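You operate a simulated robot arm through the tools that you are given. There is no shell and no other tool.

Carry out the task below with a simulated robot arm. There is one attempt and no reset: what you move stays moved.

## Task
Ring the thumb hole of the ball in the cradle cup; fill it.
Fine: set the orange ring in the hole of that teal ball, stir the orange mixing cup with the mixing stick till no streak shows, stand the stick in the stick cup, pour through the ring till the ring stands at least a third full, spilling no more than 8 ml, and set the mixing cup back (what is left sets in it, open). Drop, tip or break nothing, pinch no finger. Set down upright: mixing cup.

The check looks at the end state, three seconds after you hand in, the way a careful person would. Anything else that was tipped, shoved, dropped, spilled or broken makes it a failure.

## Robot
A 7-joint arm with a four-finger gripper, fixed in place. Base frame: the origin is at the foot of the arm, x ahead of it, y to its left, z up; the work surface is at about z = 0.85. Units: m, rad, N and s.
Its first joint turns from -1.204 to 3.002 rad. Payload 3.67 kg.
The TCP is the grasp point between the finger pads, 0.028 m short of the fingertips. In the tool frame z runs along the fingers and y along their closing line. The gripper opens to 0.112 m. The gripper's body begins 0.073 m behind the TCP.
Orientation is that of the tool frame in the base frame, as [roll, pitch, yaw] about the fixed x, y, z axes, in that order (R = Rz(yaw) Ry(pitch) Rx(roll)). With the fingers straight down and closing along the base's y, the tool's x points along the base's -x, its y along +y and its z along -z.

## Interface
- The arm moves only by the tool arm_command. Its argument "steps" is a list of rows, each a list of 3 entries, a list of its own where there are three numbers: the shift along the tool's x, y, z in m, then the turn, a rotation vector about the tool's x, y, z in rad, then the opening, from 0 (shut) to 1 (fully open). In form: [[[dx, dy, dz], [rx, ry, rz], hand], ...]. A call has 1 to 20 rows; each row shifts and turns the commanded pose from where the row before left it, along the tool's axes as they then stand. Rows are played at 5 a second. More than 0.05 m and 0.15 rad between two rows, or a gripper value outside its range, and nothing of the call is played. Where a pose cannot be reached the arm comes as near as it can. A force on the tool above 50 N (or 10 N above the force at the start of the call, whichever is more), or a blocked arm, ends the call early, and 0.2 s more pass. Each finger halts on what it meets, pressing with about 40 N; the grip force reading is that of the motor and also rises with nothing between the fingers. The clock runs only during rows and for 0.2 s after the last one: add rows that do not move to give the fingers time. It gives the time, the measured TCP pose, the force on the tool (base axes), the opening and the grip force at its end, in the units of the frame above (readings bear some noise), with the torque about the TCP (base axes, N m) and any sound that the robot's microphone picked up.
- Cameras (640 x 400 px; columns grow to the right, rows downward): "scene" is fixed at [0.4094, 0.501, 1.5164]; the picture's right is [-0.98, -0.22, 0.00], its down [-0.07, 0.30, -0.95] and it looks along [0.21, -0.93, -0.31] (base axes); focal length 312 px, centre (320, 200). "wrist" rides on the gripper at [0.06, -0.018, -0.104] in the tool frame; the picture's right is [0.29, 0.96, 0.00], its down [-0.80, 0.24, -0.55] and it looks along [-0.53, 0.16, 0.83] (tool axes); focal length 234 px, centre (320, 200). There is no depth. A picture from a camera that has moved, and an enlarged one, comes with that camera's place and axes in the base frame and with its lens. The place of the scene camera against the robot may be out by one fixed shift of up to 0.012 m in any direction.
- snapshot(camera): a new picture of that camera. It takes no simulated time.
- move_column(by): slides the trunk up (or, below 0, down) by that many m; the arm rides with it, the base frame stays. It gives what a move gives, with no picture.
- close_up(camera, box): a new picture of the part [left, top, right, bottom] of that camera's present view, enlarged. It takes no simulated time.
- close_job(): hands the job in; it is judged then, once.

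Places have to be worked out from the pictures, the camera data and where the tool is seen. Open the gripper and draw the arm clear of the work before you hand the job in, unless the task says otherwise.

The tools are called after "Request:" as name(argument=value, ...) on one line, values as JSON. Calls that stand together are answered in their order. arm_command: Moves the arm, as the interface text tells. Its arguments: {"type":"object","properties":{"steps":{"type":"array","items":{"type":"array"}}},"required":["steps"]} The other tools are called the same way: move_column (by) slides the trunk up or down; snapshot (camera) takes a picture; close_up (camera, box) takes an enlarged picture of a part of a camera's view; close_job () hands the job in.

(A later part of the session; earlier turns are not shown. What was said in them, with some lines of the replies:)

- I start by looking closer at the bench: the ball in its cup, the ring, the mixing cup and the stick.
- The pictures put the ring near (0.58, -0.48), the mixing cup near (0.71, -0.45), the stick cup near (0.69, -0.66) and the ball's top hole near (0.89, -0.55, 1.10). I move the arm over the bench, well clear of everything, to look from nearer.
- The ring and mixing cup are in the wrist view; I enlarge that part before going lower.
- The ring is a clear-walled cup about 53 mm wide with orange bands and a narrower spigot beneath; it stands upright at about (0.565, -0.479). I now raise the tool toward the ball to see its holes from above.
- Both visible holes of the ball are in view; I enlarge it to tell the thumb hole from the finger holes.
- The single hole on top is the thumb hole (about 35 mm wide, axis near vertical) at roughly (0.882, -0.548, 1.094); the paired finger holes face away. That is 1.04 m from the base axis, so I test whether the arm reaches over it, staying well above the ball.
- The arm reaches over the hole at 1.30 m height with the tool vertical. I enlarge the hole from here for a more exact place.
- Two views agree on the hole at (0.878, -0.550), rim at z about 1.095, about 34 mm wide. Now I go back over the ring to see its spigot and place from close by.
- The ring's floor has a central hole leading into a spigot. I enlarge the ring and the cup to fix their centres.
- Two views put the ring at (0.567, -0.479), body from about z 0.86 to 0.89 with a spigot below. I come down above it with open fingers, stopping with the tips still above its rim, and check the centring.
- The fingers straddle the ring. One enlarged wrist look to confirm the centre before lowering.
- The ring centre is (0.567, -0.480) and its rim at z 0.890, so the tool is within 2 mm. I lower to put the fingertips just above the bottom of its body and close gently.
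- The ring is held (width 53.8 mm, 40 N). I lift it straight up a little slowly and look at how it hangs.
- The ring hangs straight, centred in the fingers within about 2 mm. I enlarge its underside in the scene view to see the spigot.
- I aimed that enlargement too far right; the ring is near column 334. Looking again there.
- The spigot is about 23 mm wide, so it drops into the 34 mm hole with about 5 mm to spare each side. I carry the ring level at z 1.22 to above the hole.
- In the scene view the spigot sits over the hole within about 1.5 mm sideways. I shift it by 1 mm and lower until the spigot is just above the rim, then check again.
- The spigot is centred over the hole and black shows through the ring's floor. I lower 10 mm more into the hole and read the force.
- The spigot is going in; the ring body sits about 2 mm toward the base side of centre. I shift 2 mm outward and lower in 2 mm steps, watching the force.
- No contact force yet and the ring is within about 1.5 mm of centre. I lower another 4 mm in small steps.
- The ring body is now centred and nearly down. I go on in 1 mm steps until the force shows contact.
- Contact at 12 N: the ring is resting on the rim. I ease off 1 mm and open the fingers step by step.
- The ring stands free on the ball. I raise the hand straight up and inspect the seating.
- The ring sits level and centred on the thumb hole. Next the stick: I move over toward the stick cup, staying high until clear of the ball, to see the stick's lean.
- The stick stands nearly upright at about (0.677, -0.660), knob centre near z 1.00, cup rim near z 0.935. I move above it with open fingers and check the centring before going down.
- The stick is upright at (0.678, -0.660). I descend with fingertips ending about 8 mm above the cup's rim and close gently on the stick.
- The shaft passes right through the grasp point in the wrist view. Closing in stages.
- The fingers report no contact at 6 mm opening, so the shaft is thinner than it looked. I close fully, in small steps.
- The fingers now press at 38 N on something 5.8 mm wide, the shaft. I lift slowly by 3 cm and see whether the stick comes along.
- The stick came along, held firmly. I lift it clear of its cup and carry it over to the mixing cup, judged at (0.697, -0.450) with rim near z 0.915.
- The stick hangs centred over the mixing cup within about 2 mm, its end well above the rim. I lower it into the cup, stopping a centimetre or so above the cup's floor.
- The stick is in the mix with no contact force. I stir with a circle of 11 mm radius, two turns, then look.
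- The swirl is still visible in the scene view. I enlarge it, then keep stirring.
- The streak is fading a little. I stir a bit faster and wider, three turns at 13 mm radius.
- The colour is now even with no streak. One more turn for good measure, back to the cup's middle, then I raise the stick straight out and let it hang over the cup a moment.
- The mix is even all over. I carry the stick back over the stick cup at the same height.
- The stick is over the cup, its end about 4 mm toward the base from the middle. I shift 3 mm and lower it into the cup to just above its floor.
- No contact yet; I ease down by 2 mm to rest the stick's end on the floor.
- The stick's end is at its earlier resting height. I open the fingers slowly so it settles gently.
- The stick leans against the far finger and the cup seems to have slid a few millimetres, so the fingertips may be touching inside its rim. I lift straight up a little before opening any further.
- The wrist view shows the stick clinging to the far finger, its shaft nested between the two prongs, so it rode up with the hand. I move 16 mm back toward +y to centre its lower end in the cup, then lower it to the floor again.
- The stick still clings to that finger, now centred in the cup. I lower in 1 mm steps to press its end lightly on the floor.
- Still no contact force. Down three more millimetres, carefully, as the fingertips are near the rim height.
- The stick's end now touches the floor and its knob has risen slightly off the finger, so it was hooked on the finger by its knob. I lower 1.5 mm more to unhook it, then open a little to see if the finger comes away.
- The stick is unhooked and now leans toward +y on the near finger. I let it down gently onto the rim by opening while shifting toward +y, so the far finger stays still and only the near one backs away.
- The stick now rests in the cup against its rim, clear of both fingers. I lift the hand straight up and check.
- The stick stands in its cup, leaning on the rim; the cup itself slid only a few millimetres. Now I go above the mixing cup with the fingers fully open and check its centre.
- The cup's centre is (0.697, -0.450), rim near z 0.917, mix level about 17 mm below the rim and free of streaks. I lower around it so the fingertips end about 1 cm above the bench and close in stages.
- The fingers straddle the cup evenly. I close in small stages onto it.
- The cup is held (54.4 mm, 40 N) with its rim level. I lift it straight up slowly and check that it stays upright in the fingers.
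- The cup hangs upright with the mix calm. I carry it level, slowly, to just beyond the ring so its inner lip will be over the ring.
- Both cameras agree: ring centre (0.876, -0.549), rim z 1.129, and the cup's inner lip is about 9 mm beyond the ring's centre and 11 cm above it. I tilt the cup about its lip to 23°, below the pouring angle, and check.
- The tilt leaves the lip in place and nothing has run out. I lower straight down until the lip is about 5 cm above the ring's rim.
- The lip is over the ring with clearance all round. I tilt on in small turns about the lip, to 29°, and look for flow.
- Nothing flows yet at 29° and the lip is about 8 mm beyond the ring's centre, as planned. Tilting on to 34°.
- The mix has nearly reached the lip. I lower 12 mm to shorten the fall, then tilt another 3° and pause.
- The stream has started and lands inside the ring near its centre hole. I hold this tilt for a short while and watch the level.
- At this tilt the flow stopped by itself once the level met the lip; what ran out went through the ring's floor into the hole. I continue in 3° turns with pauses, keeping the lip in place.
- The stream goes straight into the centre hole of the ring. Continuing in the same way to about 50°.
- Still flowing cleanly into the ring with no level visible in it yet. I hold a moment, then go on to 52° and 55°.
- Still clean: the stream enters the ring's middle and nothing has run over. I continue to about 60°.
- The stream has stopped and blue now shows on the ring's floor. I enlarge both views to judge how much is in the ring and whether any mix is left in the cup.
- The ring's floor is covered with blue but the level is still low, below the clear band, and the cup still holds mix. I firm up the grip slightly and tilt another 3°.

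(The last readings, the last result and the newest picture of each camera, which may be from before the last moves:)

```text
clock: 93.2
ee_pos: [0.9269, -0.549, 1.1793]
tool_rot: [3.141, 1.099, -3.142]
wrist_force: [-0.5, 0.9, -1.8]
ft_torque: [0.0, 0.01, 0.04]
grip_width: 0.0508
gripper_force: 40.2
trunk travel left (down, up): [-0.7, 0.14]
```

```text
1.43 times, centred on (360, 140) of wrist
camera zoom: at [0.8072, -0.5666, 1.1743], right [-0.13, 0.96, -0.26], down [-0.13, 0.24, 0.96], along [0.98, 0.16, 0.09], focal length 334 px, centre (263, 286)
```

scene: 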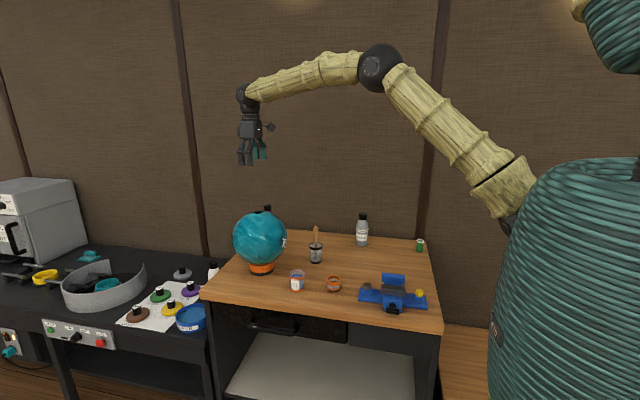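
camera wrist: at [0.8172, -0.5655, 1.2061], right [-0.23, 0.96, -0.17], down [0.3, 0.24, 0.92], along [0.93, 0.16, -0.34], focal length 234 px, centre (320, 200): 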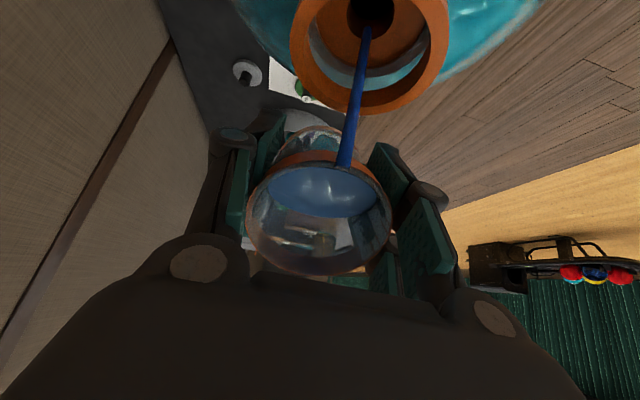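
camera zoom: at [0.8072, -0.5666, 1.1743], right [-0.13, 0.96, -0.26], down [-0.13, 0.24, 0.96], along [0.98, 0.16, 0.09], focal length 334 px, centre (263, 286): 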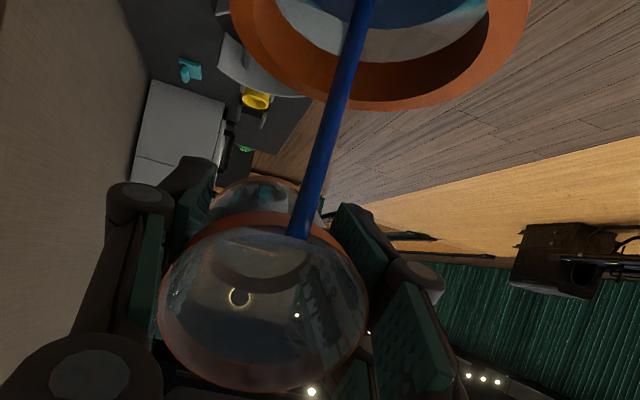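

It flows again into the ring. I wait for it to run out at this tilt and then look at the ring's level.

Request:
arm_command(steps=[[[0, 0, 0], [0, 0, 0], 0.43], [[0, 0, 0], [0, 0, 0], 0.43], [[0, 0, 0], [0, 0, 0], 0.43]])

Request:
close_up(camera="scene", box=[234, 180, 274, 216])

Request:
close_up(camera="wrist", box=[270, 0, 460, 120])

```text
clock: 94.0
ee_pos: [0.9264, -0.548, 1.18]
tool_rot: [3.141, 1.099, 3.141]
wrist_force: [-0.6, 0.5, -0.7]
ft_torque: [0.01, 0.0, -0.01]
grip_width: 0.0513
gripper_force: 40.0
trunk travel left (down, up): [-0.7, 0.14]
```

```text
11.11 times, centred on (254, 198) of scene
camera zoom: at [0.4094, 0.501, 1.5164], right [-0.98, -0.22, 0.0], down [-0.07, 0.3, -0.95], along [0.21, -0.93, -0.31], focal length 3473 px, centre (1053, 222)
```

zoom: 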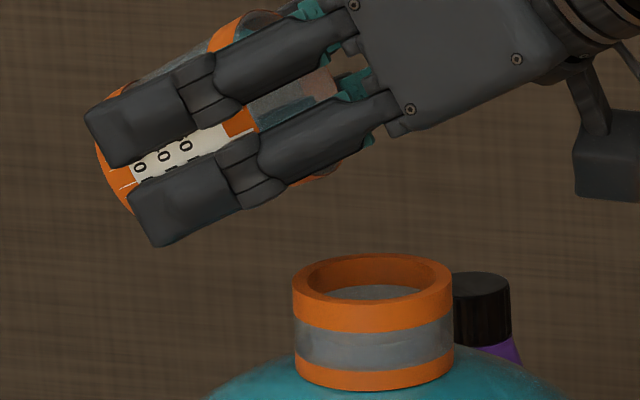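

```text
3.33 times, centred on (365, 60) of wrist
camera zoom: at [0.8073, -0.5663, 1.1743], right [-0.13, 0.96, -0.26], down [-0.13, 0.24, 0.96], along [0.98, 0.16, 0.09], focal length 781 px, centre (170, 667)
```

zoom: 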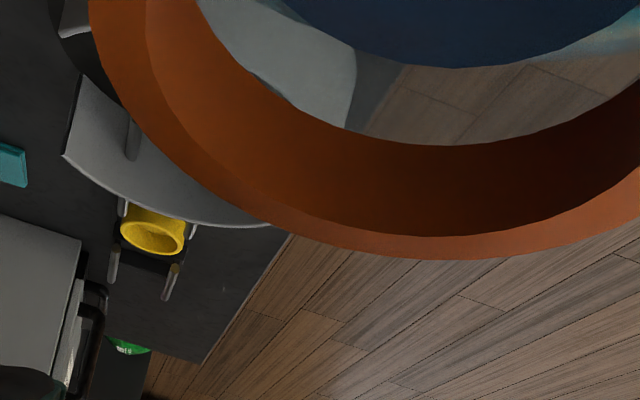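

The ring's level has now reached the lower edge of its clear band. I pour on with two more small turns, pausing after each.

Request:
arm_command(steps=[[[-0.00156, 0, -0.00156], [0, -0.05, 0], 0.43], [[0, 0, 0], [0, 0, 0], 0.43], [[0, 0, 0], [0, 0, 0], 0.43], [[0, 0, 0], [0, 0, 0], 0.43], [[0, 0, 0], [0, 0, 0], 0.43]])

Request:
close_up(camera="scene", box=[234, 180, 274, 216])

Request:
close_up(camera="wrist", box=[270, 0, 460, 120])

```text
clock: 95.2
ee_pos: [0.9272, -0.5479, 1.1823]
tool_rot: [-3.14, 1.15, -3.14]
wrist_force: [-0.5, 0.4, 0.0]
ft_torque: [-0.03, 0.01, -0.02]
grip_width: 0.0508
gripper_force: 40.0
trunk travel left (down, up): [-0.7, 0.14]
```

```text
11.11 times, centred on (254, 198) of scene
camera zoom: at [0.4094, 0.501, 1.5164], right [-0.98, -0.22, 0.0], down [-0.07, 0.3, -0.95], along [0.21, -0.93, -0.31], focal length 3473 px, centre (1053, 222)
```

zoom: 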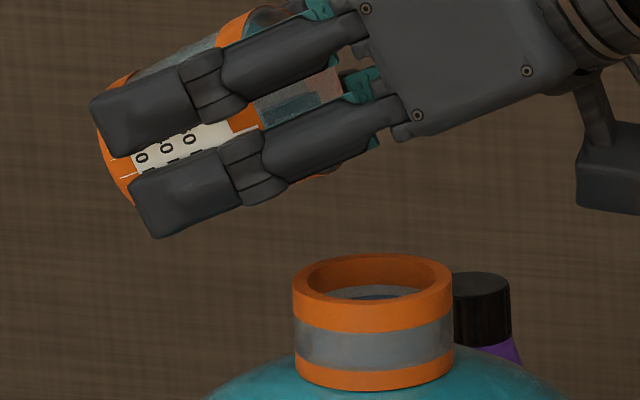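

```text
3.33 times, centred on (365, 60) of wrist
camera zoom: at [0.8065, -0.5663, 1.1709], right [-0.12, 0.96, -0.26], down [-0.18, 0.24, 0.95], along [0.98, 0.16, 0.14], focal length 781 px, centre (170, 667)
```

zoom: 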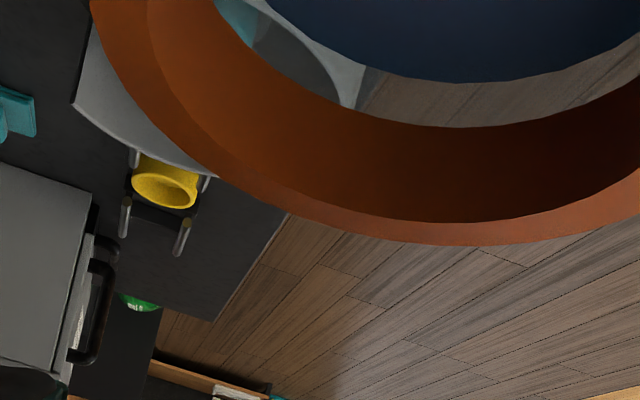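

Blue now shows above the rim's shadow in the scene view too; I judge the level about 40 % up the clear band, roughly a third. One more turn of 3° for margin.

Request:
arm_command(steps=[[[-0.00156, 0, -0.00156], [0, -0.05, 0], 0.43], [[0, 0, 0], [0, 0, 0], 0.43], [[0, 0, 0], [0, 0, 0], 0.43], [[0, 0, 0], [0, 0, 0], 0.43], [[0, 0, 0], [0, 0, 0], 0.43]])

Request:
close_up(camera="scene", box=[234, 180, 274, 216])

Request:
close_up(camera="wrist", box=[270, 0, 460, 120])

Request:
close_up(camera="scene", box=[248, 200, 270, 216])

```text
clock: 96.4
ee_pos: [0.9257, -0.5478, 1.185]
tool_rot: [3.141, 1.198, -3.14]
wrist_force: [0.2, 0.4, 0.3]
ft_torque: [-0.05, -0.01, 0.02]
grip_width: 0.0508
gripper_force: 40.1
trunk travel left (down, up): [-0.7, 0.14]
```

```text
11.11 times, centred on (254, 198) of scene
camera zoom: at [0.4094, 0.501, 1.5164], right [-0.98, -0.22, 0.0], down [-0.07, 0.3, -0.95], along [0.21, -0.93, -0.31], focal length 3473 px, centre (1053, 222)
```

zoom: 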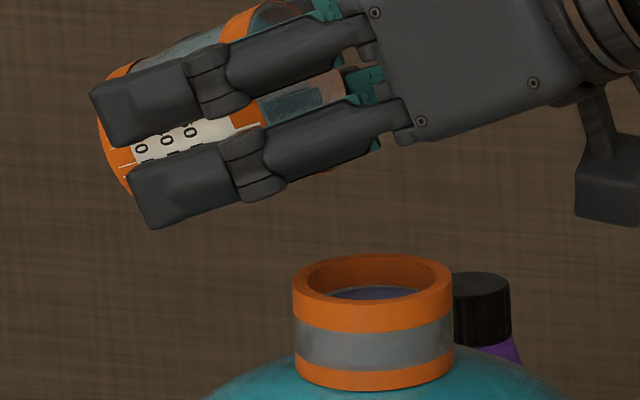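

```text
3.33 times, centred on (365, 60) of wrist
camera zoom: at [0.8066, -0.5658, 1.1676], right [-0.11, 0.96, -0.27], down [-0.23, 0.24, 0.94], along [0.97, 0.16, 0.19], focal length 781 px, centre (170, 667)
```

zoom: 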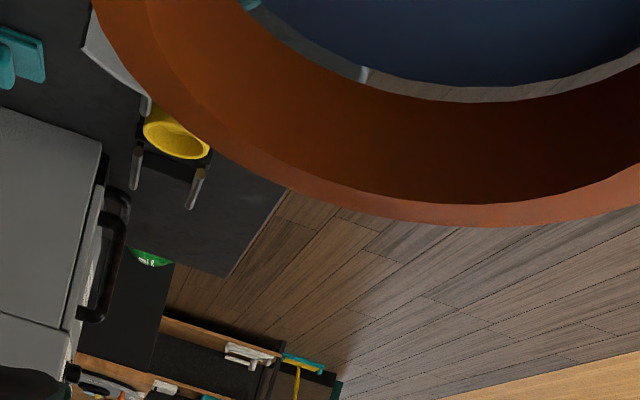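

```text
16.00 times, centred on (259, 208) of scene
camera zoom: at [0.4094, 0.501, 1.5164], right [-0.98, -0.22, 0.0], down [-0.07, 0.3, -0.95], along [0.21, -0.93, -0.31], focal length 5001 px, centre (1296, 72)
```

zoom: 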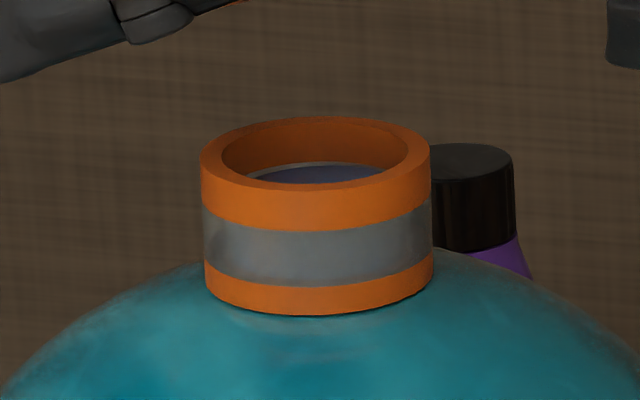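

The level is now about four-fifths up the clear band, roughly half the ring, and the flow has stopped with nothing spilled. I turn the cup back about its lip, pausing over the ring, before raising it.

Request:
arm_command(steps=[[[0.00335, 0, 0.00289], [0, 0.1, 0], 0.43], [[0.00335, 0, 0.00289], [0, 0.1, 0], 0.43], [[0.00335, 0, 0.00289], [0, 0.1, 0], 0.43], [[0.00335, 0, 0.00289], [0, 0.1, 0], 0.43], [[0, 0, 0], [0, 0, 0], 0.43], [[0, 0, 0], [0, 0, 0], 0.43], [[0, 0, 0], [0, 0, 0], 0.43]])

Request:
close_up(camera="scene", box=[230, 175, 290, 220])

Request:
close_up(camera="wrist", box=[240, 0, 480, 280])

```text
clock: 98.0
ee_pos: [0.9278, -0.5478, 1.1671]
tool_rot: [3.141, 0.799, 3.141]
wrist_force: [-1.0, 0.3, -0.2]
ft_torque: [0.01, -0.01, 0.03]
grip_width: 0.0509
gripper_force: 40.3
trunk travel left (down, up): [-0.7, 0.14]
```

```text
8.89 times, centred on (260, 198) of scene
camera zoom: at [0.4094, 0.501, 1.5164], right [-0.98, -0.22, 0.0], down [-0.07, 0.3, -0.95], along [0.21, -0.93, -0.31], focal length 2778 px, centre (853, 222)
```

zoom: 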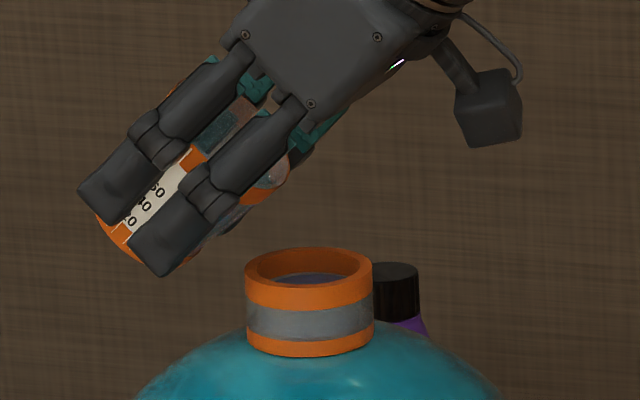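

```text
1.43 times, centred on (360, 140) of wrist
camera zoom: at [0.8111, -0.5651, 1.1969], right [-0.2, 0.96, -0.21], down [0.16, 0.24, 0.96], along [0.97, 0.16, -0.2], focal length 334 px, centre (263, 286)
```

zoom: 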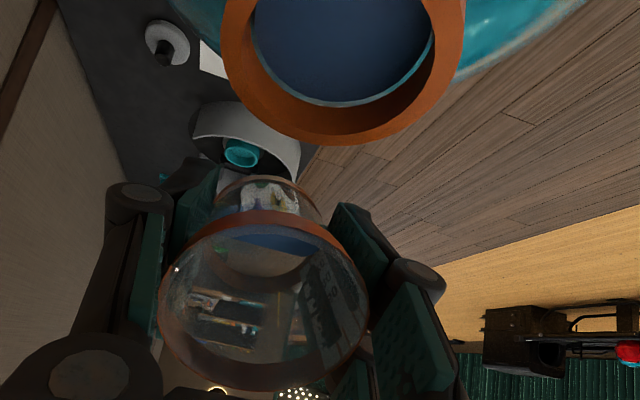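

The ring holds plenty, the ball is clean, and a little mix is left in the cup. I raise the cup straight up and then bring it upright.

Request:
arm_command(steps=[[[-0.0179, 0, -0.01745], [0, 0, 0], 0.43], [[-0.0179, 0, -0.01745], [0, 0, 0], 0.43], [[-0.0179, 0, -0.01745], [0, 0, 0], 0.43], [[0.00335, 0, 0.00289], [0, 0.1, 0], 0.43], [[0.00335, 0, 0.00289], [0, 0.1, 0], 0.43], [[0.00335, 0, 0.00289], [0, 0.1, 0], 0.43], [[0.00335, 0, 0.00289], [0, 0.1, 0], 0.43], [[0.00335, 0, 0.00289], [0, 0.1, 0], 0.43], [[0.00335, 0, 0.00289], [0, 0.1, 0], 0.43], [[0.00335, 0, 0.00289], [0, 0.1, 0], 0.43], [[0.00335, 0, 0.00289], [0, 0.1, 0], 0.43], [[0, 0, 0], [0, 0, 0], 0.43], [[0, 0, 0], [0, 0, 0], 0.43]])

Request:
snapshot(camera="wrist")

Request:
close_up(camera="scene", box=[220, 150, 300, 230])

```text
clock: 100.8
ee_pos: [0.9142, -0.5475, 1.2109]
tool_rot: [-3.141, -0.001, -3.142]
wrist_force: [0.5, -0.3, -0.4]
ft_torque: [-0.03, 0.01, -0.02]
grip_width: 0.0509
gripper_force: 40.0
trunk travel left (down, up): [-0.7, 0.14]
```

```text
taken
camera wrist: at [0.8545, -0.565, 1.3144], right [-0.29, 0.96, 0.0], down [0.8, 0.24, 0.55], along [0.53, 0.16, -0.83], focal length 234 px, centre (320, 200)
```

wrist: 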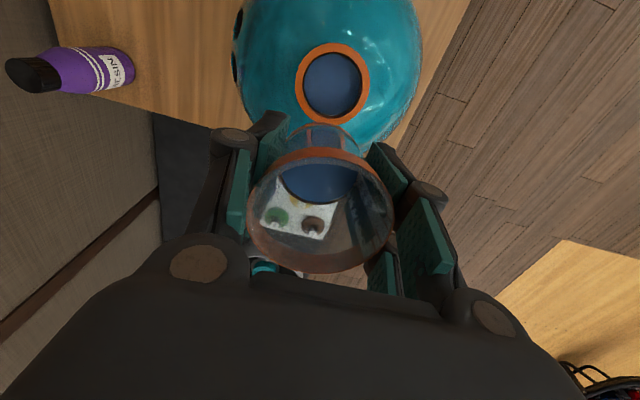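

```text
5.00 times, centred on (260, 190) of scene
camera zoom: at [0.4094, 0.501, 1.5164], right [-0.98, -0.22, 0.0], down [-0.07, 0.3, -0.95], along [0.21, -0.93, -0.31], focal length 1563 px, centre (620, 250)
```

zoom: 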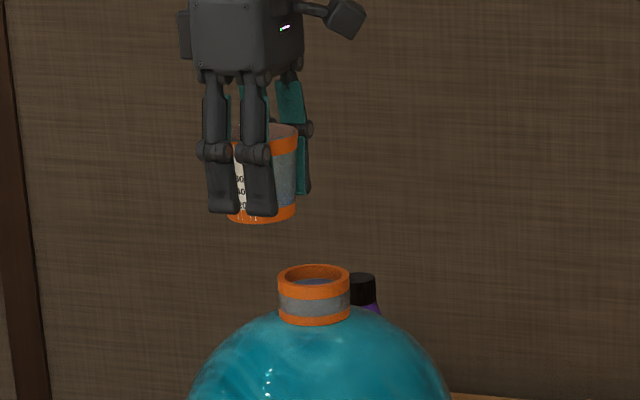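

The cup is upright again, shifted about 4 mm in the grip, with a little mix left. I take one close look at the ring before carrying the cup back.

Request:
close_up(camera="wrist", box=[280, 30, 390, 130])

Request:
close_up(camera="wrist", box=[230, 110, 410, 290])

Request:
close_up(camera="scene", box=[244, 198, 276, 218])

```text
4.00 times, centred on (335, 80) of wrist
camera zoom: at [0.8545, -0.565, 1.3144], right [-0.29, 0.96, 0.0], down [0.8, 0.24, 0.55], along [0.53, 0.16, -0.83], focal length 937 px, centre (260, 680)
```

zoom: 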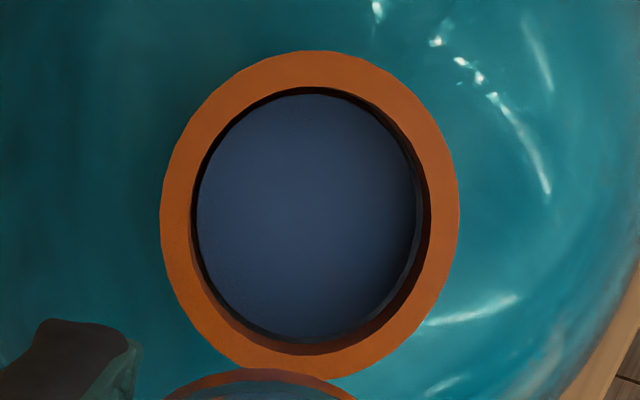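

```text
2.22 times, centred on (320, 200) of wrist
camera zoom: at [0.8545, -0.565, 1.3144], right [-0.29, 0.96, 0.0], down [0.8, 0.24, 0.55], along [0.53, 0.16, -0.83], focal length 520 px, centre (320, 200)
```

zoom: 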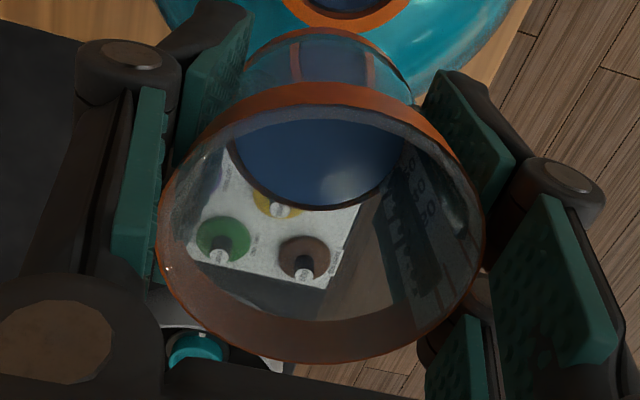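

```text
16.00 times, centred on (260, 208) of scene
camera zoom: at [0.4094, 0.501, 1.5164], right [-0.98, -0.22, 0.0], down [-0.07, 0.3, -0.95], along [0.21, -0.93, -0.31], focal length 5001 px, centre (1280, 72)
```

zoom: 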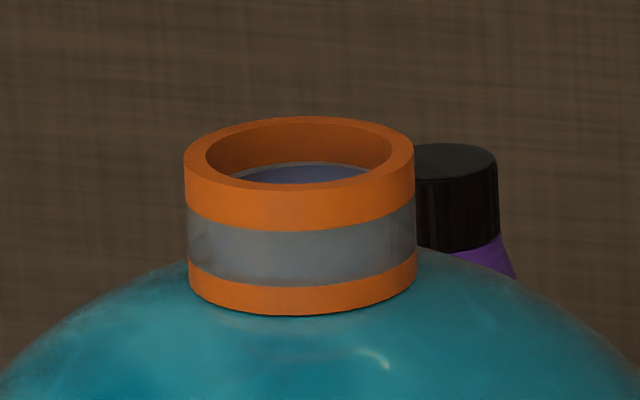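

The ring is filled to roughly half or more, the surface even and the ball clean. I carry the cup back level to above its old place.

Request:
arm_command(steps=[[[0.008, 0.0036, 0], [0, 0, 0], 0.43], [[0.014, 0.0062, 0], [0, 0, 0], 0.43], [[0.02, 0.009, 0], [0, 0, 0], 0.43], [[0.022, 0.01, 0], [0, 0, 0], 0.43], [[0.022, 0.01, 0], [0, 0, 0], 0.43], [[0.022, 0.01, 0], [0, 0, 0], 0.43], [[0.022, 0.01, 0], [0, 0, 0], 0.43], [[0.022, 0.01, 0], [0, 0, 0], 0.43], [[0.02, 0.009, 0], [0, 0, 0], 0.43], [[0.018, 0.008, 0], [0, 0, 0], 0.43], [[0.012, 0.0055, 0], [0, 0, 0], 0.43], [[0.007, 0.0032, 0], [0, 0, 0], 0.43], [[0.004, 0.002, 0], [0, 0, 0], 0.43], [[0, 0, 0], [0, 0, 0], 0.43]])

Request:
snapshot(camera="wrist")

Request:
snapshot(camera="scene")

```text
clock: 103.8
ee_pos: [0.7015, -0.452, 1.21]
tool_rot: [-3.141, -0.002, -3.141]
wrist_force: [-0.6, 0.2, -0.9]
ft_torque: [-0.01, 0.0, 0.01]
grip_width: 0.0508
gripper_force: 39.9
trunk travel left (down, up): [-0.7, 0.14]
```

```text
taken
camera wrist: at [0.641, -0.4685, 1.3148], right [-0.29, 0.96, 0.0], down [0.8, 0.24, 0.55], along [0.53, 0.16, -0.83], focal length 234 px, centre (320, 200)
```

wrist: 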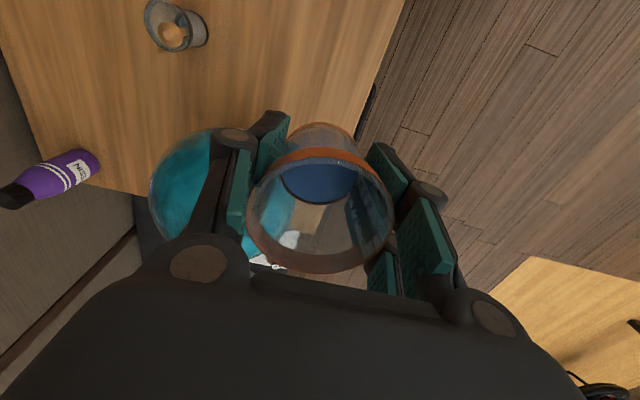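

```text
taken
```

scene: 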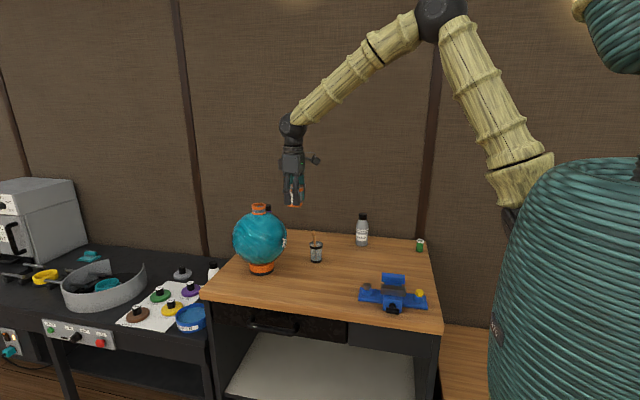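

The cup is upright in the grip, now about 4.5 mm off its first seat, which I have allowed for. I lower it to just above the bench.

Request:
arm_command(steps=[[[0, 0, 0.01], [0, 0, 0], 0.43], [[0, 0, 0.02], [0, 0, 0], 0.43], [[0, 0, 0.03], [0, 0, 0], 0.43], [[0, 0, 0.03], [0, 0, 0], 0.43], [[0, 0, 0.03], [0, 0, 0], 0.43], [[0, 0, 0.03], [0, 0, 0], 0.43], [[0, 0, 0.03], [0, 0, 0], 0.43], [[0, 0, 0.03], [0, 0, 0], 0.43], [[0, 0, 0.03], [0, 0, 0], 0.43], [[0, 0, 0.025], [0, 0, 0], 0.43], [[0, 0, 0.02], [0, 0, 0], 0.43], [[0, 0, 0.015], [0, 0, 0], 0.43], [[0, 0, 0.01], [0, 0, 0], 0.43], [[0, 0, 0.004], [0, 0, 0], 0.43], [[0, 0, 0], [0, 0, 0], 0.43]])

Request:
close_up(camera="scene", box=[270, 250, 330, 300])

Request:
snapshot(camera="wrist")

```text
clock: 107.0
ee_pos: [0.7008, -0.4511, 0.8976]
tool_rot: [3.141, 0.0, 3.142]
wrist_force: [-1.1, 0.8, -1.0]
ft_torque: [-0.01, -0.01, 0.0]
grip_width: 0.0509
gripper_force: 39.8
trunk travel left (down, up): [-0.7, 0.14]
```

```text
8.00 times, centred on (300, 275) of scene
camera zoom: at [0.4094, 0.501, 1.5164], right [-0.98, -0.22, 0.0], down [-0.07, 0.3, -0.95], along [0.21, -0.93, -0.31], focal length 2500 px, centre (480, -400)
```

zoom: 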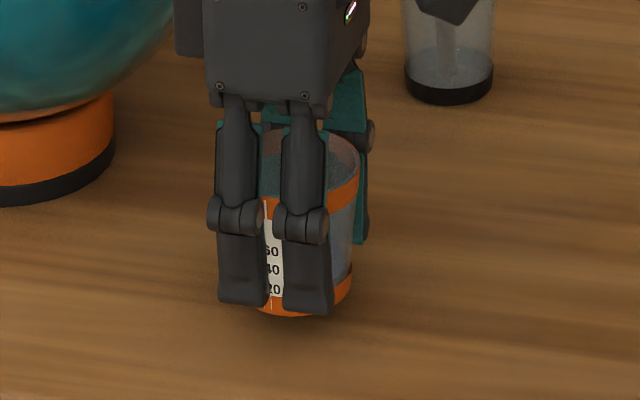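

```text
taken
camera wrist: at [0.641, -0.4683, 1.0014], right [-0.29, 0.96, 0.0], down [0.8, 0.24, 0.55], along [0.53, 0.16, -0.83], focal length 234 px, centre (320, 200)
```

wrist: 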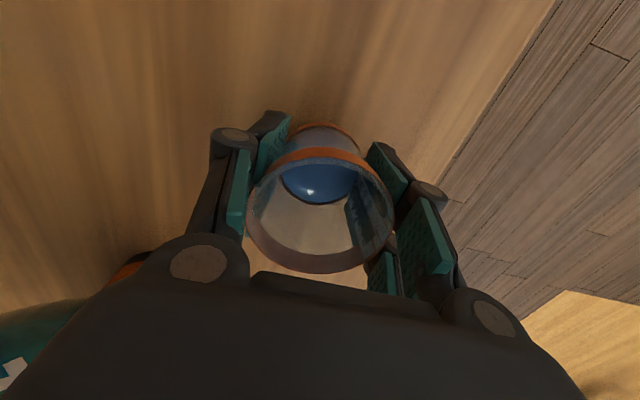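

The cup's base is about 1 cm above the bench. I lower 7 mm and then go in 1 mm steps, watching the force.

Request:
arm_command(steps=[[[0, 0, 0.003], [0, 0, 0], 0.43], [[0, 0, 0.003], [0, 0, 0], 0.43], [[0, 0, 0.001], [0, 0, 0], 0.43], [[0, 0, 0], [0, 0, 0], 0.43]])

Request:
arm_command(steps=[[[0, 0, 0.001], [0, 0, 0], 0.43], [[0, 0, 0.001], [0, 0, 0], 0.43], [[0, 0, 0], [0, 0, 0], 0.43]])

```text
clock: 108.0
ee_pos: [0.7003, -0.4535, 0.8892]
tool_rot: [3.141, -0.001, -3.141]
wrist_force: [-0.6, -0.4, -0.2]
ft_torque: [0.0, 0.0, 0.0]
grip_width: 0.051
gripper_force: 39.8
trunk travel left (down, up): [-0.7, 0.14]
```

```text
clock: 108.8
ee_pos: [0.7007, -0.4518, 0.8876]
tool_rot: [3.141, -0.001, -3.142]
wrist_force: [-0.4, 0.9, -0.2]
ft_torque: [-0.01, 0.0, -0.03]
grip_width: 0.051
gripper_force: 40.3
trunk travel left (down, up): [-0.7, 0.14]
```

No contact yet at TCP z 0.888. I lower two more single millimetres.

Request:
arm_command(steps=[[[0, 0, 0.001], [0, 0, 0], 0.43], [[0, 0, 0], [0, 0, 0], 0.43]])

Request:
arm_command(steps=[[[0, 0, 0.001], [0, 0, 0], 0.43], [[0, 0, 0], [0, 0, 0], 0.43]])

Request:
close_up(camera="scene", box=[270, 250, 330, 300])

```text
clock: 109.4
ee_pos: [0.7015, -0.452, 0.8853]
tool_rot: [3.141, -0.001, 3.141]
wrist_force: [0.6, 1.1, -0.1]
ft_torque: [0.0, 0.0, -0.02]
grip_width: 0.051
gripper_force: 40.4
trunk travel left (down, up): [-0.7, 0.14]
```

```text
clock: 110.0
ee_pos: [0.701, -0.4503, 0.8865]
tool_rot: [-3.14, -0.001, 3.139]
wrist_force: [0.1, 1.2, 8.0]
ft_torque: [0.06, 0.24, 0.0]
grip_width: 0.0511
gripper_force: 39.9
trunk travel left (down, up): [-0.7, 0.14]
```

```text
8.00 times, centred on (300, 275) of scene
camera zoom: at [0.4094, 0.501, 1.5164], right [-0.98, -0.22, 0.0], down [-0.07, 0.3, -0.95], along [0.21, -0.93, -0.31], focal length 2500 px, centre (480, -400)
```

zoom: 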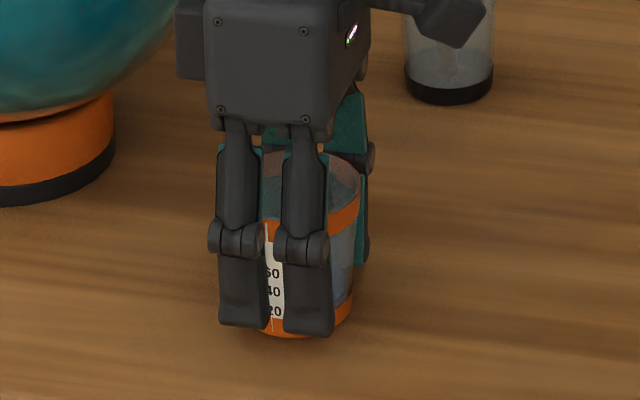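

Contact at 8 N, with the torque showing the base's near edge touching first, so the cup leans a degree or two in the grip. I turn the hand slightly to level it and let it down.

Request:
arm_command(steps=[[[0, 0, 0], [0, 0.03, 0], 0.43], [[0, 0, 0.0005], [0, 0, 0], 0.43], [[0, 0, 0], [0, 0, 0], 0.43]])

Request:
snapshot(camera="wrist")

```text
clock: 110.8
ee_pos: [0.7011, -0.4511, 0.8851]
tool_rot: [-3.139, -0.028, 3.141]
wrist_force: [3.5, 2.7, 13.4]
ft_torque: [0.12, -0.35, 0.06]
grip_width: 0.0509
gripper_force: 40.1
trunk travel left (down, up): [-0.7, 0.14]
```

```text
taken
camera wrist: at [0.6448, -0.4685, 0.9919], right [-0.29, 0.96, 0.01], down [0.81, 0.24, 0.53], along [0.51, 0.16, -0.85], focal length 234 px, centre (320, 200)
```

wrist: 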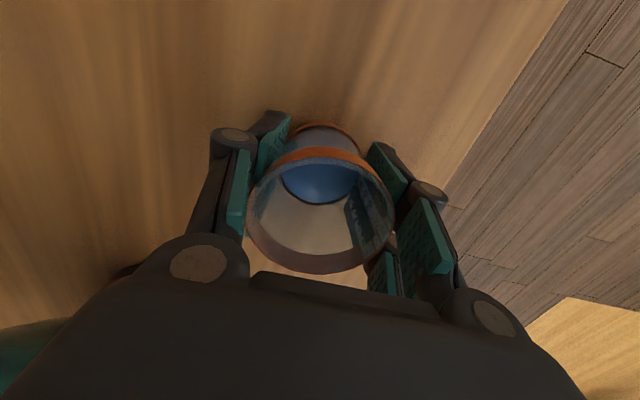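

Now the far edge bears, so the right angle is halfway. I turn back half and ease up a fraction.

Request:
arm_command(steps=[[[0, 0, -0.0008], [0, -0.014, 0], 0.43], [[0, 0, 0], [0, 0, 0], 0.43]])

```text
clock: 111.4
ee_pos: [0.701, -0.4512, 0.885]
tool_rot: [3.141, -0.019, -3.139]
wrist_force: [0.9, 1.4, 5.0]
ft_torque: [0.07, -0.12, 0.06]
grip_width: 0.051
gripper_force: 40.7
trunk travel left (down, up): [-0.7, 0.14]
```

The cup sits nearly flat with 5 N on it. I open the fingers slowly.

Request:
arm_command(steps=[[[0, 0, 0], [0, 0, 0], 0.45], [[0, 0, 0], [0, 0, 0], 0.47], [[0, 0, 0], [0, 0, 0], 0.49], [[0, 0, 0], [0, 0, 0], 0.52], [[0, 0, 0], [0, 0, 0], 0.56], [[0, 0, 0], [0, 0, 0], 0.62], [[0, 0, 0], [0, 0, 0], 0.62]])

Request:
snapshot(camera="wrist")

Request:
close_up(camera="scene", box=[270, 250, 330, 300])

```text
clock: 113.0
ee_pos: [0.7018, -0.4529, 0.885]
tool_rot: [3.141, -0.018, 3.14]
wrist_force: [0.7, -0.1, 0.5]
ft_torque: [0.01, 0.0, 0.0]
grip_width: 0.0693
gripper_force: 0.1
trunk travel left (down, up): [-0.7, 0.14]
```

```text
taken
camera wrist: at [0.6432, -0.4694, 0.9911], right [-0.29, 0.96, 0.0], down [0.81, 0.24, 0.54], along [0.52, 0.16, -0.84], focal length 234 px, centre (320, 200)
```

wrist: 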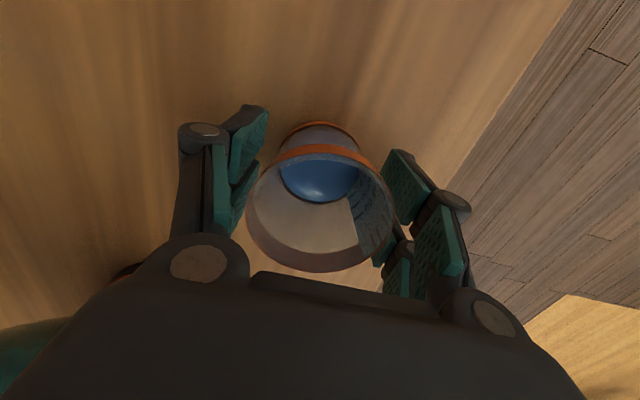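

```text
8.00 times, centred on (300, 275) of scene
camera zoom: at [0.4094, 0.501, 1.5164], right [-0.98, -0.22, 0.0], down [-0.07, 0.3, -0.95], along [0.21, -0.93, -0.31], focal length 2500 px, centre (480, -400)
```

zoom: 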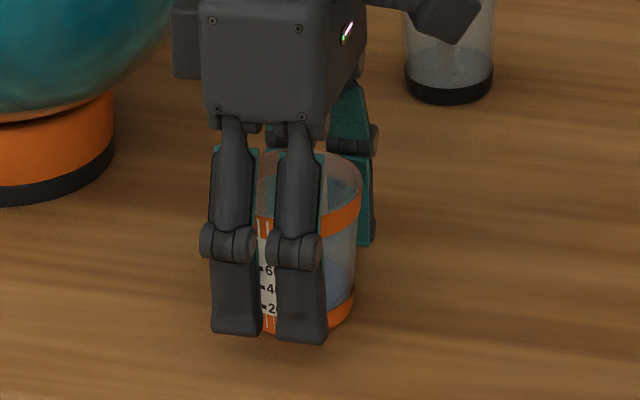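

The cup stands free between the fingers. I open fully and raise the hand straight up.

Request:
arm_command(steps=[[[0, 0, 0], [0, 0, 0], 0.75], [[0, 0, 0], [0, 0, 0], 0.9], [[0, 0, 0], [0, 0, 0], 1], [[0, 0, -0.01], [0, 0.018, 0], 1], [[0, 0, -0.025], [0, 0, 0], 1], [[0, 0, -0.04], [0, 0, 0], 1], [[0, 0, -0.045], [0, 0, 0], 1], [[0, 0, -0.045], [0, 0, 0], 1], [[0, 0, -0.045], [0, 0, 0], 1], [[0, 0, 0], [0, 0, 0], 1]])

Request:
snapshot(camera="wrist")

Request:
close_up(camera="scene", box=[220, 190, 350, 300])

```text
clock: 115.2
ee_pos: [0.7086, -0.4519, 1.0942]
tool_rot: [3.141, -0.037, -3.141]
wrist_force: [-0.3, 0.5, 0.0]
ft_torque: [0.02, 0.03, 0.01]
grip_width: 0.1118
gripper_force: 0.0
trunk travel left (down, up): [-0.7, 0.14]
```

```text
taken
camera wrist: at [0.6518, -0.4693, 1.2], right [-0.29, 0.96, 0.01], down [0.82, 0.24, 0.52], along [0.5, 0.16, -0.85], focal length 234 px, centre (320, 200)
```

wrist: 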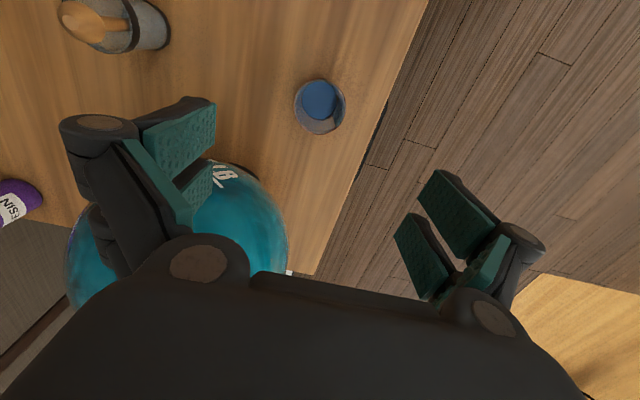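

```text
3.64 times, centred on (285, 245) of scene
camera zoom: at [0.4094, 0.501, 1.5164], right [-0.98, -0.22, 0.0], down [-0.07, 0.3, -0.95], along [0.21, -0.93, -0.31], focal length 1136 px, centre (447, 36)
```

zoom: 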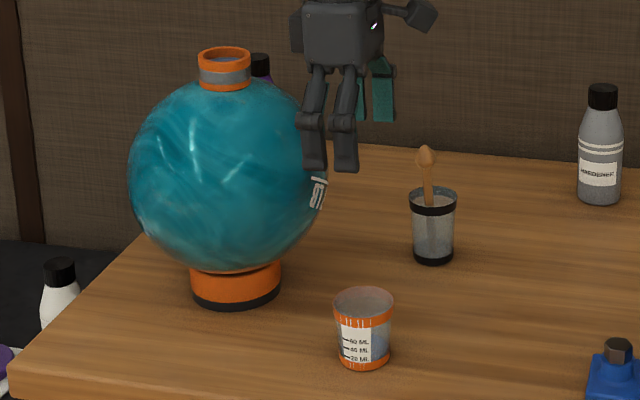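

The cup stands upright in its place, the stick is in its cup and the ring stands filled on the ball. I draw the arm up and back, clear of the bench.

Request:
arm_command(steps=[[[0, 0, -0.045], [0, -0.037, 0], 1], [[0, 0, -0.045], [0, 0, 0], 1], [[0.02, 0, -0.04], [0, 0, 0], 1], [[0.03, -0.01, -0.035], [0, 0, 0], 1], [[0.03, -0.015, -0.035], [0, 0, 0], 1], [[0.035, -0.02, -0.03], [0, 0, 0], 1], [[0.035, -0.02, -0.025], [0, 0, 0], 1], [[0.035, -0.02, -0.02], [0, 0, 0], 1], [[0.035, -0.02, -0.02], [0, 0, 0], 1], [[0.035, -0.02, -0.02], [0, 0, 0], 1], [[0, 0, 0], [0, 0, 0], 1]])

Request:
snapshot(camera="scene")

Request:
snapshot(camera="wrist")

Request:
close_up(camera="scene", box=[225, 195, 345, 300])

Request:
close_up(camera="scene", box=[244, 198, 276, 218])

```text
refused: row 6 steps farther than a row can; nothing moved
```

```text
taken
```

scene: 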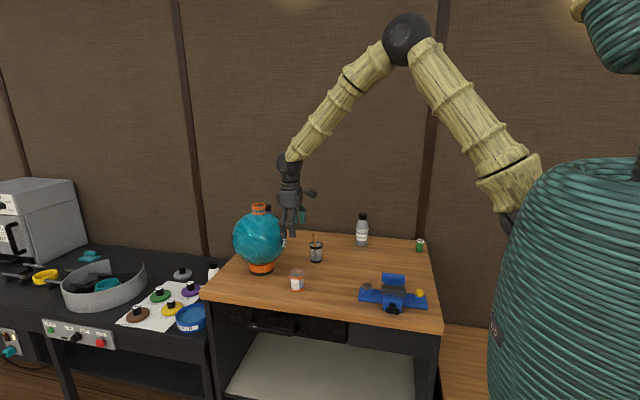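

```text
taken
camera wrist: at [0.6518, -0.4693, 1.2], right [-0.29, 0.96, 0.01], down [0.82, 0.24, 0.52], along [0.5, 0.16, -0.85], focal length 234 px, centre (320, 200)
```

wrist: 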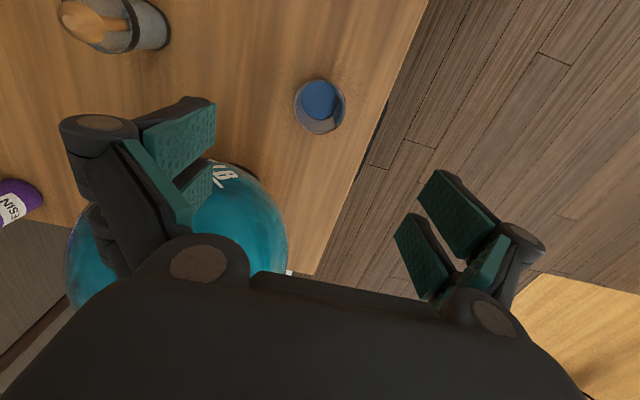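

```text
3.81 times, centred on (285, 248) of scene
camera zoom: at [0.4094, 0.501, 1.5164], right [-0.98, -0.22, 0.0], down [-0.07, 0.3, -0.95], along [0.21, -0.93, -0.31], focal length 1191 px, centre (453, 19)
```

zoom: 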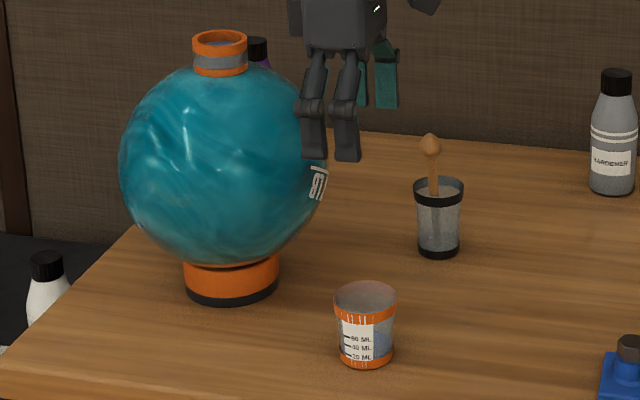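

```text
16.00 times, centred on (260, 208) of scene
camera zoom: at [0.4094, 0.501, 1.5164], right [-0.98, -0.22, 0.0], down [-0.07, 0.3, -0.95], along [0.21, -0.93, -0.31], focal length 5001 px, centre (1280, 72)
```

zoom: 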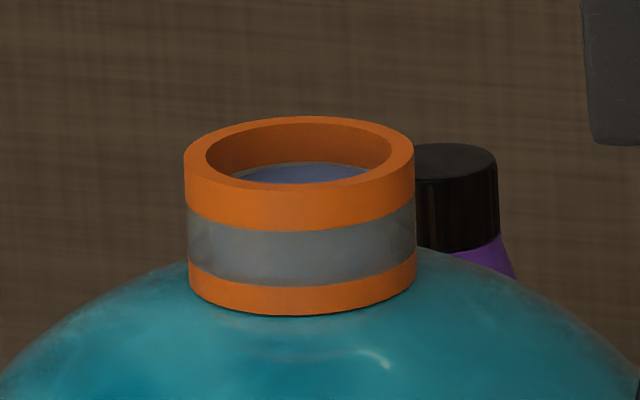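

The last move was refused because one row was a hair too long; nothing moved. I repeat the retreat with shorter rows.

Request:
arm_command(steps=[[[0, 0, -0.045], [0, -0.037, 0], 1], [[0, 0, -0.045], [0, 0, 0], 1], [[0.02, 0, -0.035], [0, 0, 0], 1], [[0.03, -0.008, -0.03], [0, 0, 0], 1], [[0.03, -0.012, -0.03], [0, 0, 0], 1], [[0.033, -0.016, -0.025], [0, 0, 0], 1], [[0.033, -0.016, -0.025], [0, 0, 0], 1], [[0.033, -0.018, -0.02], [0, 0, 0], 1], [[0.033, -0.018, -0.02], [0, 0, 0], 1], [[0.033, -0.018, -0.02], [0, 0, 0], 1], [[0, 0, 0], [0, 0, 0], 1]])

Request:
snapshot(camera="scene")

Request:
snapshot(camera="wrist")

Request:
close_up(camera="scene", box=[225, 195, 345, 300])

```text
clock: 117.6
ee_pos: [0.4627, -0.5583, 1.3882]
tool_rot: [3.141, 0.001, -3.14]
wrist_force: [0.7, -0.2, -0.2]
ft_torque: [-0.03, 0.01, 0.02]
grip_width: 0.1121
gripper_force: 0.1
trunk travel left (down, up): [-0.7, 0.14]
```

```text
taken
```

scene: 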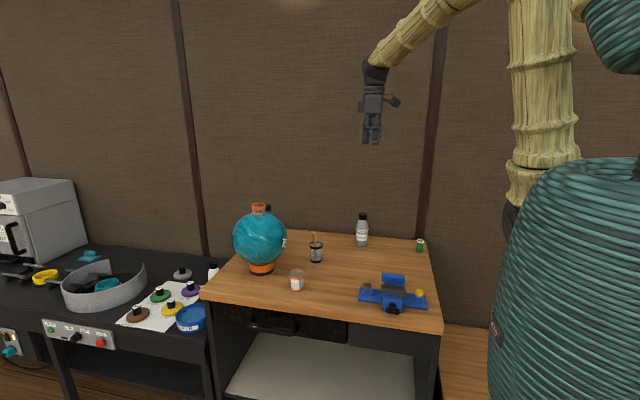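

```text
taken
camera wrist: at [0.4025, -0.5753, 1.4921], right [-0.29, 0.96, 0.0], down [0.8, 0.24, 0.56], along [0.53, 0.16, -0.83], focal length 234 px, centre (320, 200)
```

wrist: 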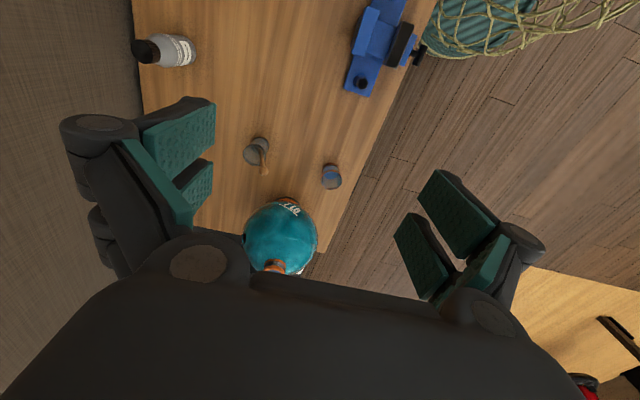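

```text
3.81 times, centred on (285, 248) of scene
camera zoom: at [0.4094, 0.501, 1.5164], right [-0.98, -0.22, 0.0], down [-0.07, 0.3, -0.95], along [0.21, -0.93, -0.31], focal length 1191 px, centre (453, 19)
```

zoom: 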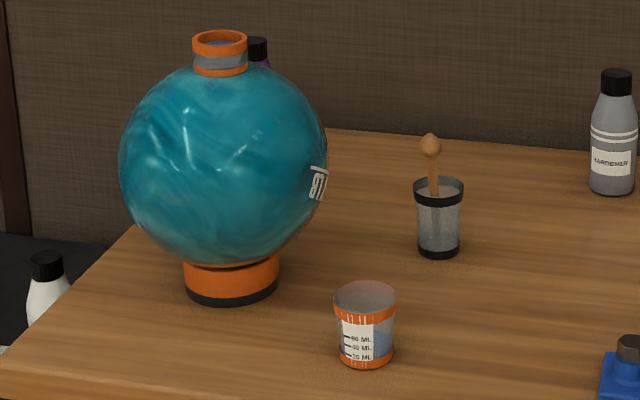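

The arm is clear, everything stands upright and I see no spill. A last look at the ring's level before handing in.

Request:
close_up(camera="scene", box=[244, 198, 276, 218])

Request:
close_up(camera="scene", box=[280, 225, 335, 300])

```text
16.00 times, centred on (260, 208) of scene
camera zoom: at [0.4094, 0.501, 1.5164], right [-0.98, -0.22, 0.0], down [-0.07, 0.3, -0.95], along [0.21, -0.93, -0.31], focal length 5001 px, centre (1280, 72)
```

zoom: 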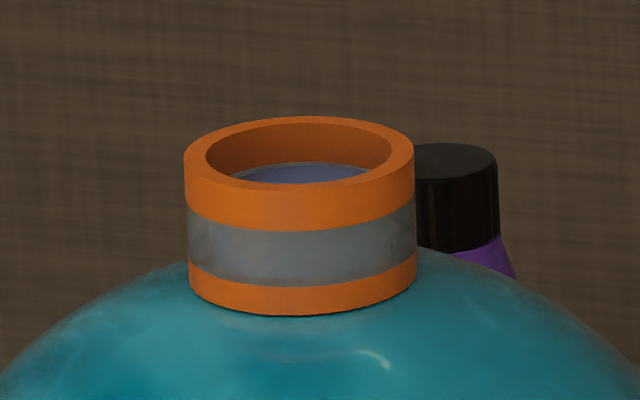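

```text
5.33 times, centred on (308, 262) of scene
camera zoom: at [0.4094, 0.501, 1.5164], right [-0.98, -0.22, 0.0], down [-0.07, 0.3, -0.95], along [0.21, -0.93, -0.31], focal length 1667 px, centre (387, -133)
```

zoom: 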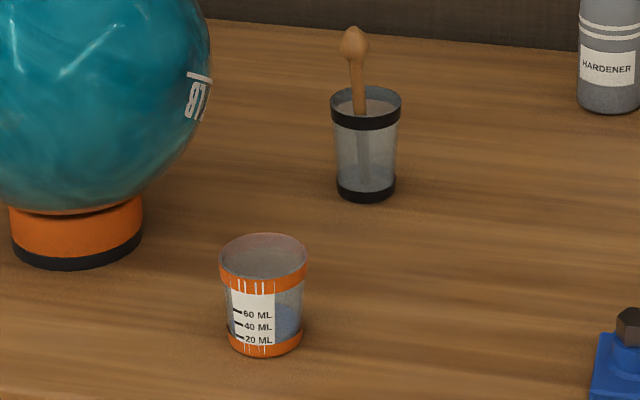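

The ring's level holds at about half, the ball and bench are clean, the stick stands in its cup and the mixing cup is upright with its remainder. The gripper is open and clear, so I hand the job in.

Request:
close_job()

```text
The job is handed in.
```

I handed the job in with every step done and no spill that I could see. I don't have the judge's result.

- **Ring:** it sits level and centred in the thumb hole of the teal ball, and stands about half full by my reading of the pictures, against the third you asked for.
- **Mixing:** I stirred the cup until no streak showed, and the colour was even from above.
- **Stick:** it stands in the stick cup, leaning on the rim.
- **Mixing cup:** it is upright within a few millimetres of its old spot, with the remainder left in it, open.

While I was setting the stick down, its knob hooked on a finger and the stick cup slid under 1 cm before I freed it. The cup stayed upright. If the check is strict about things being shoved, that is the one point it could hold against the job.

The gripper is open and the arm is clear of the bench.
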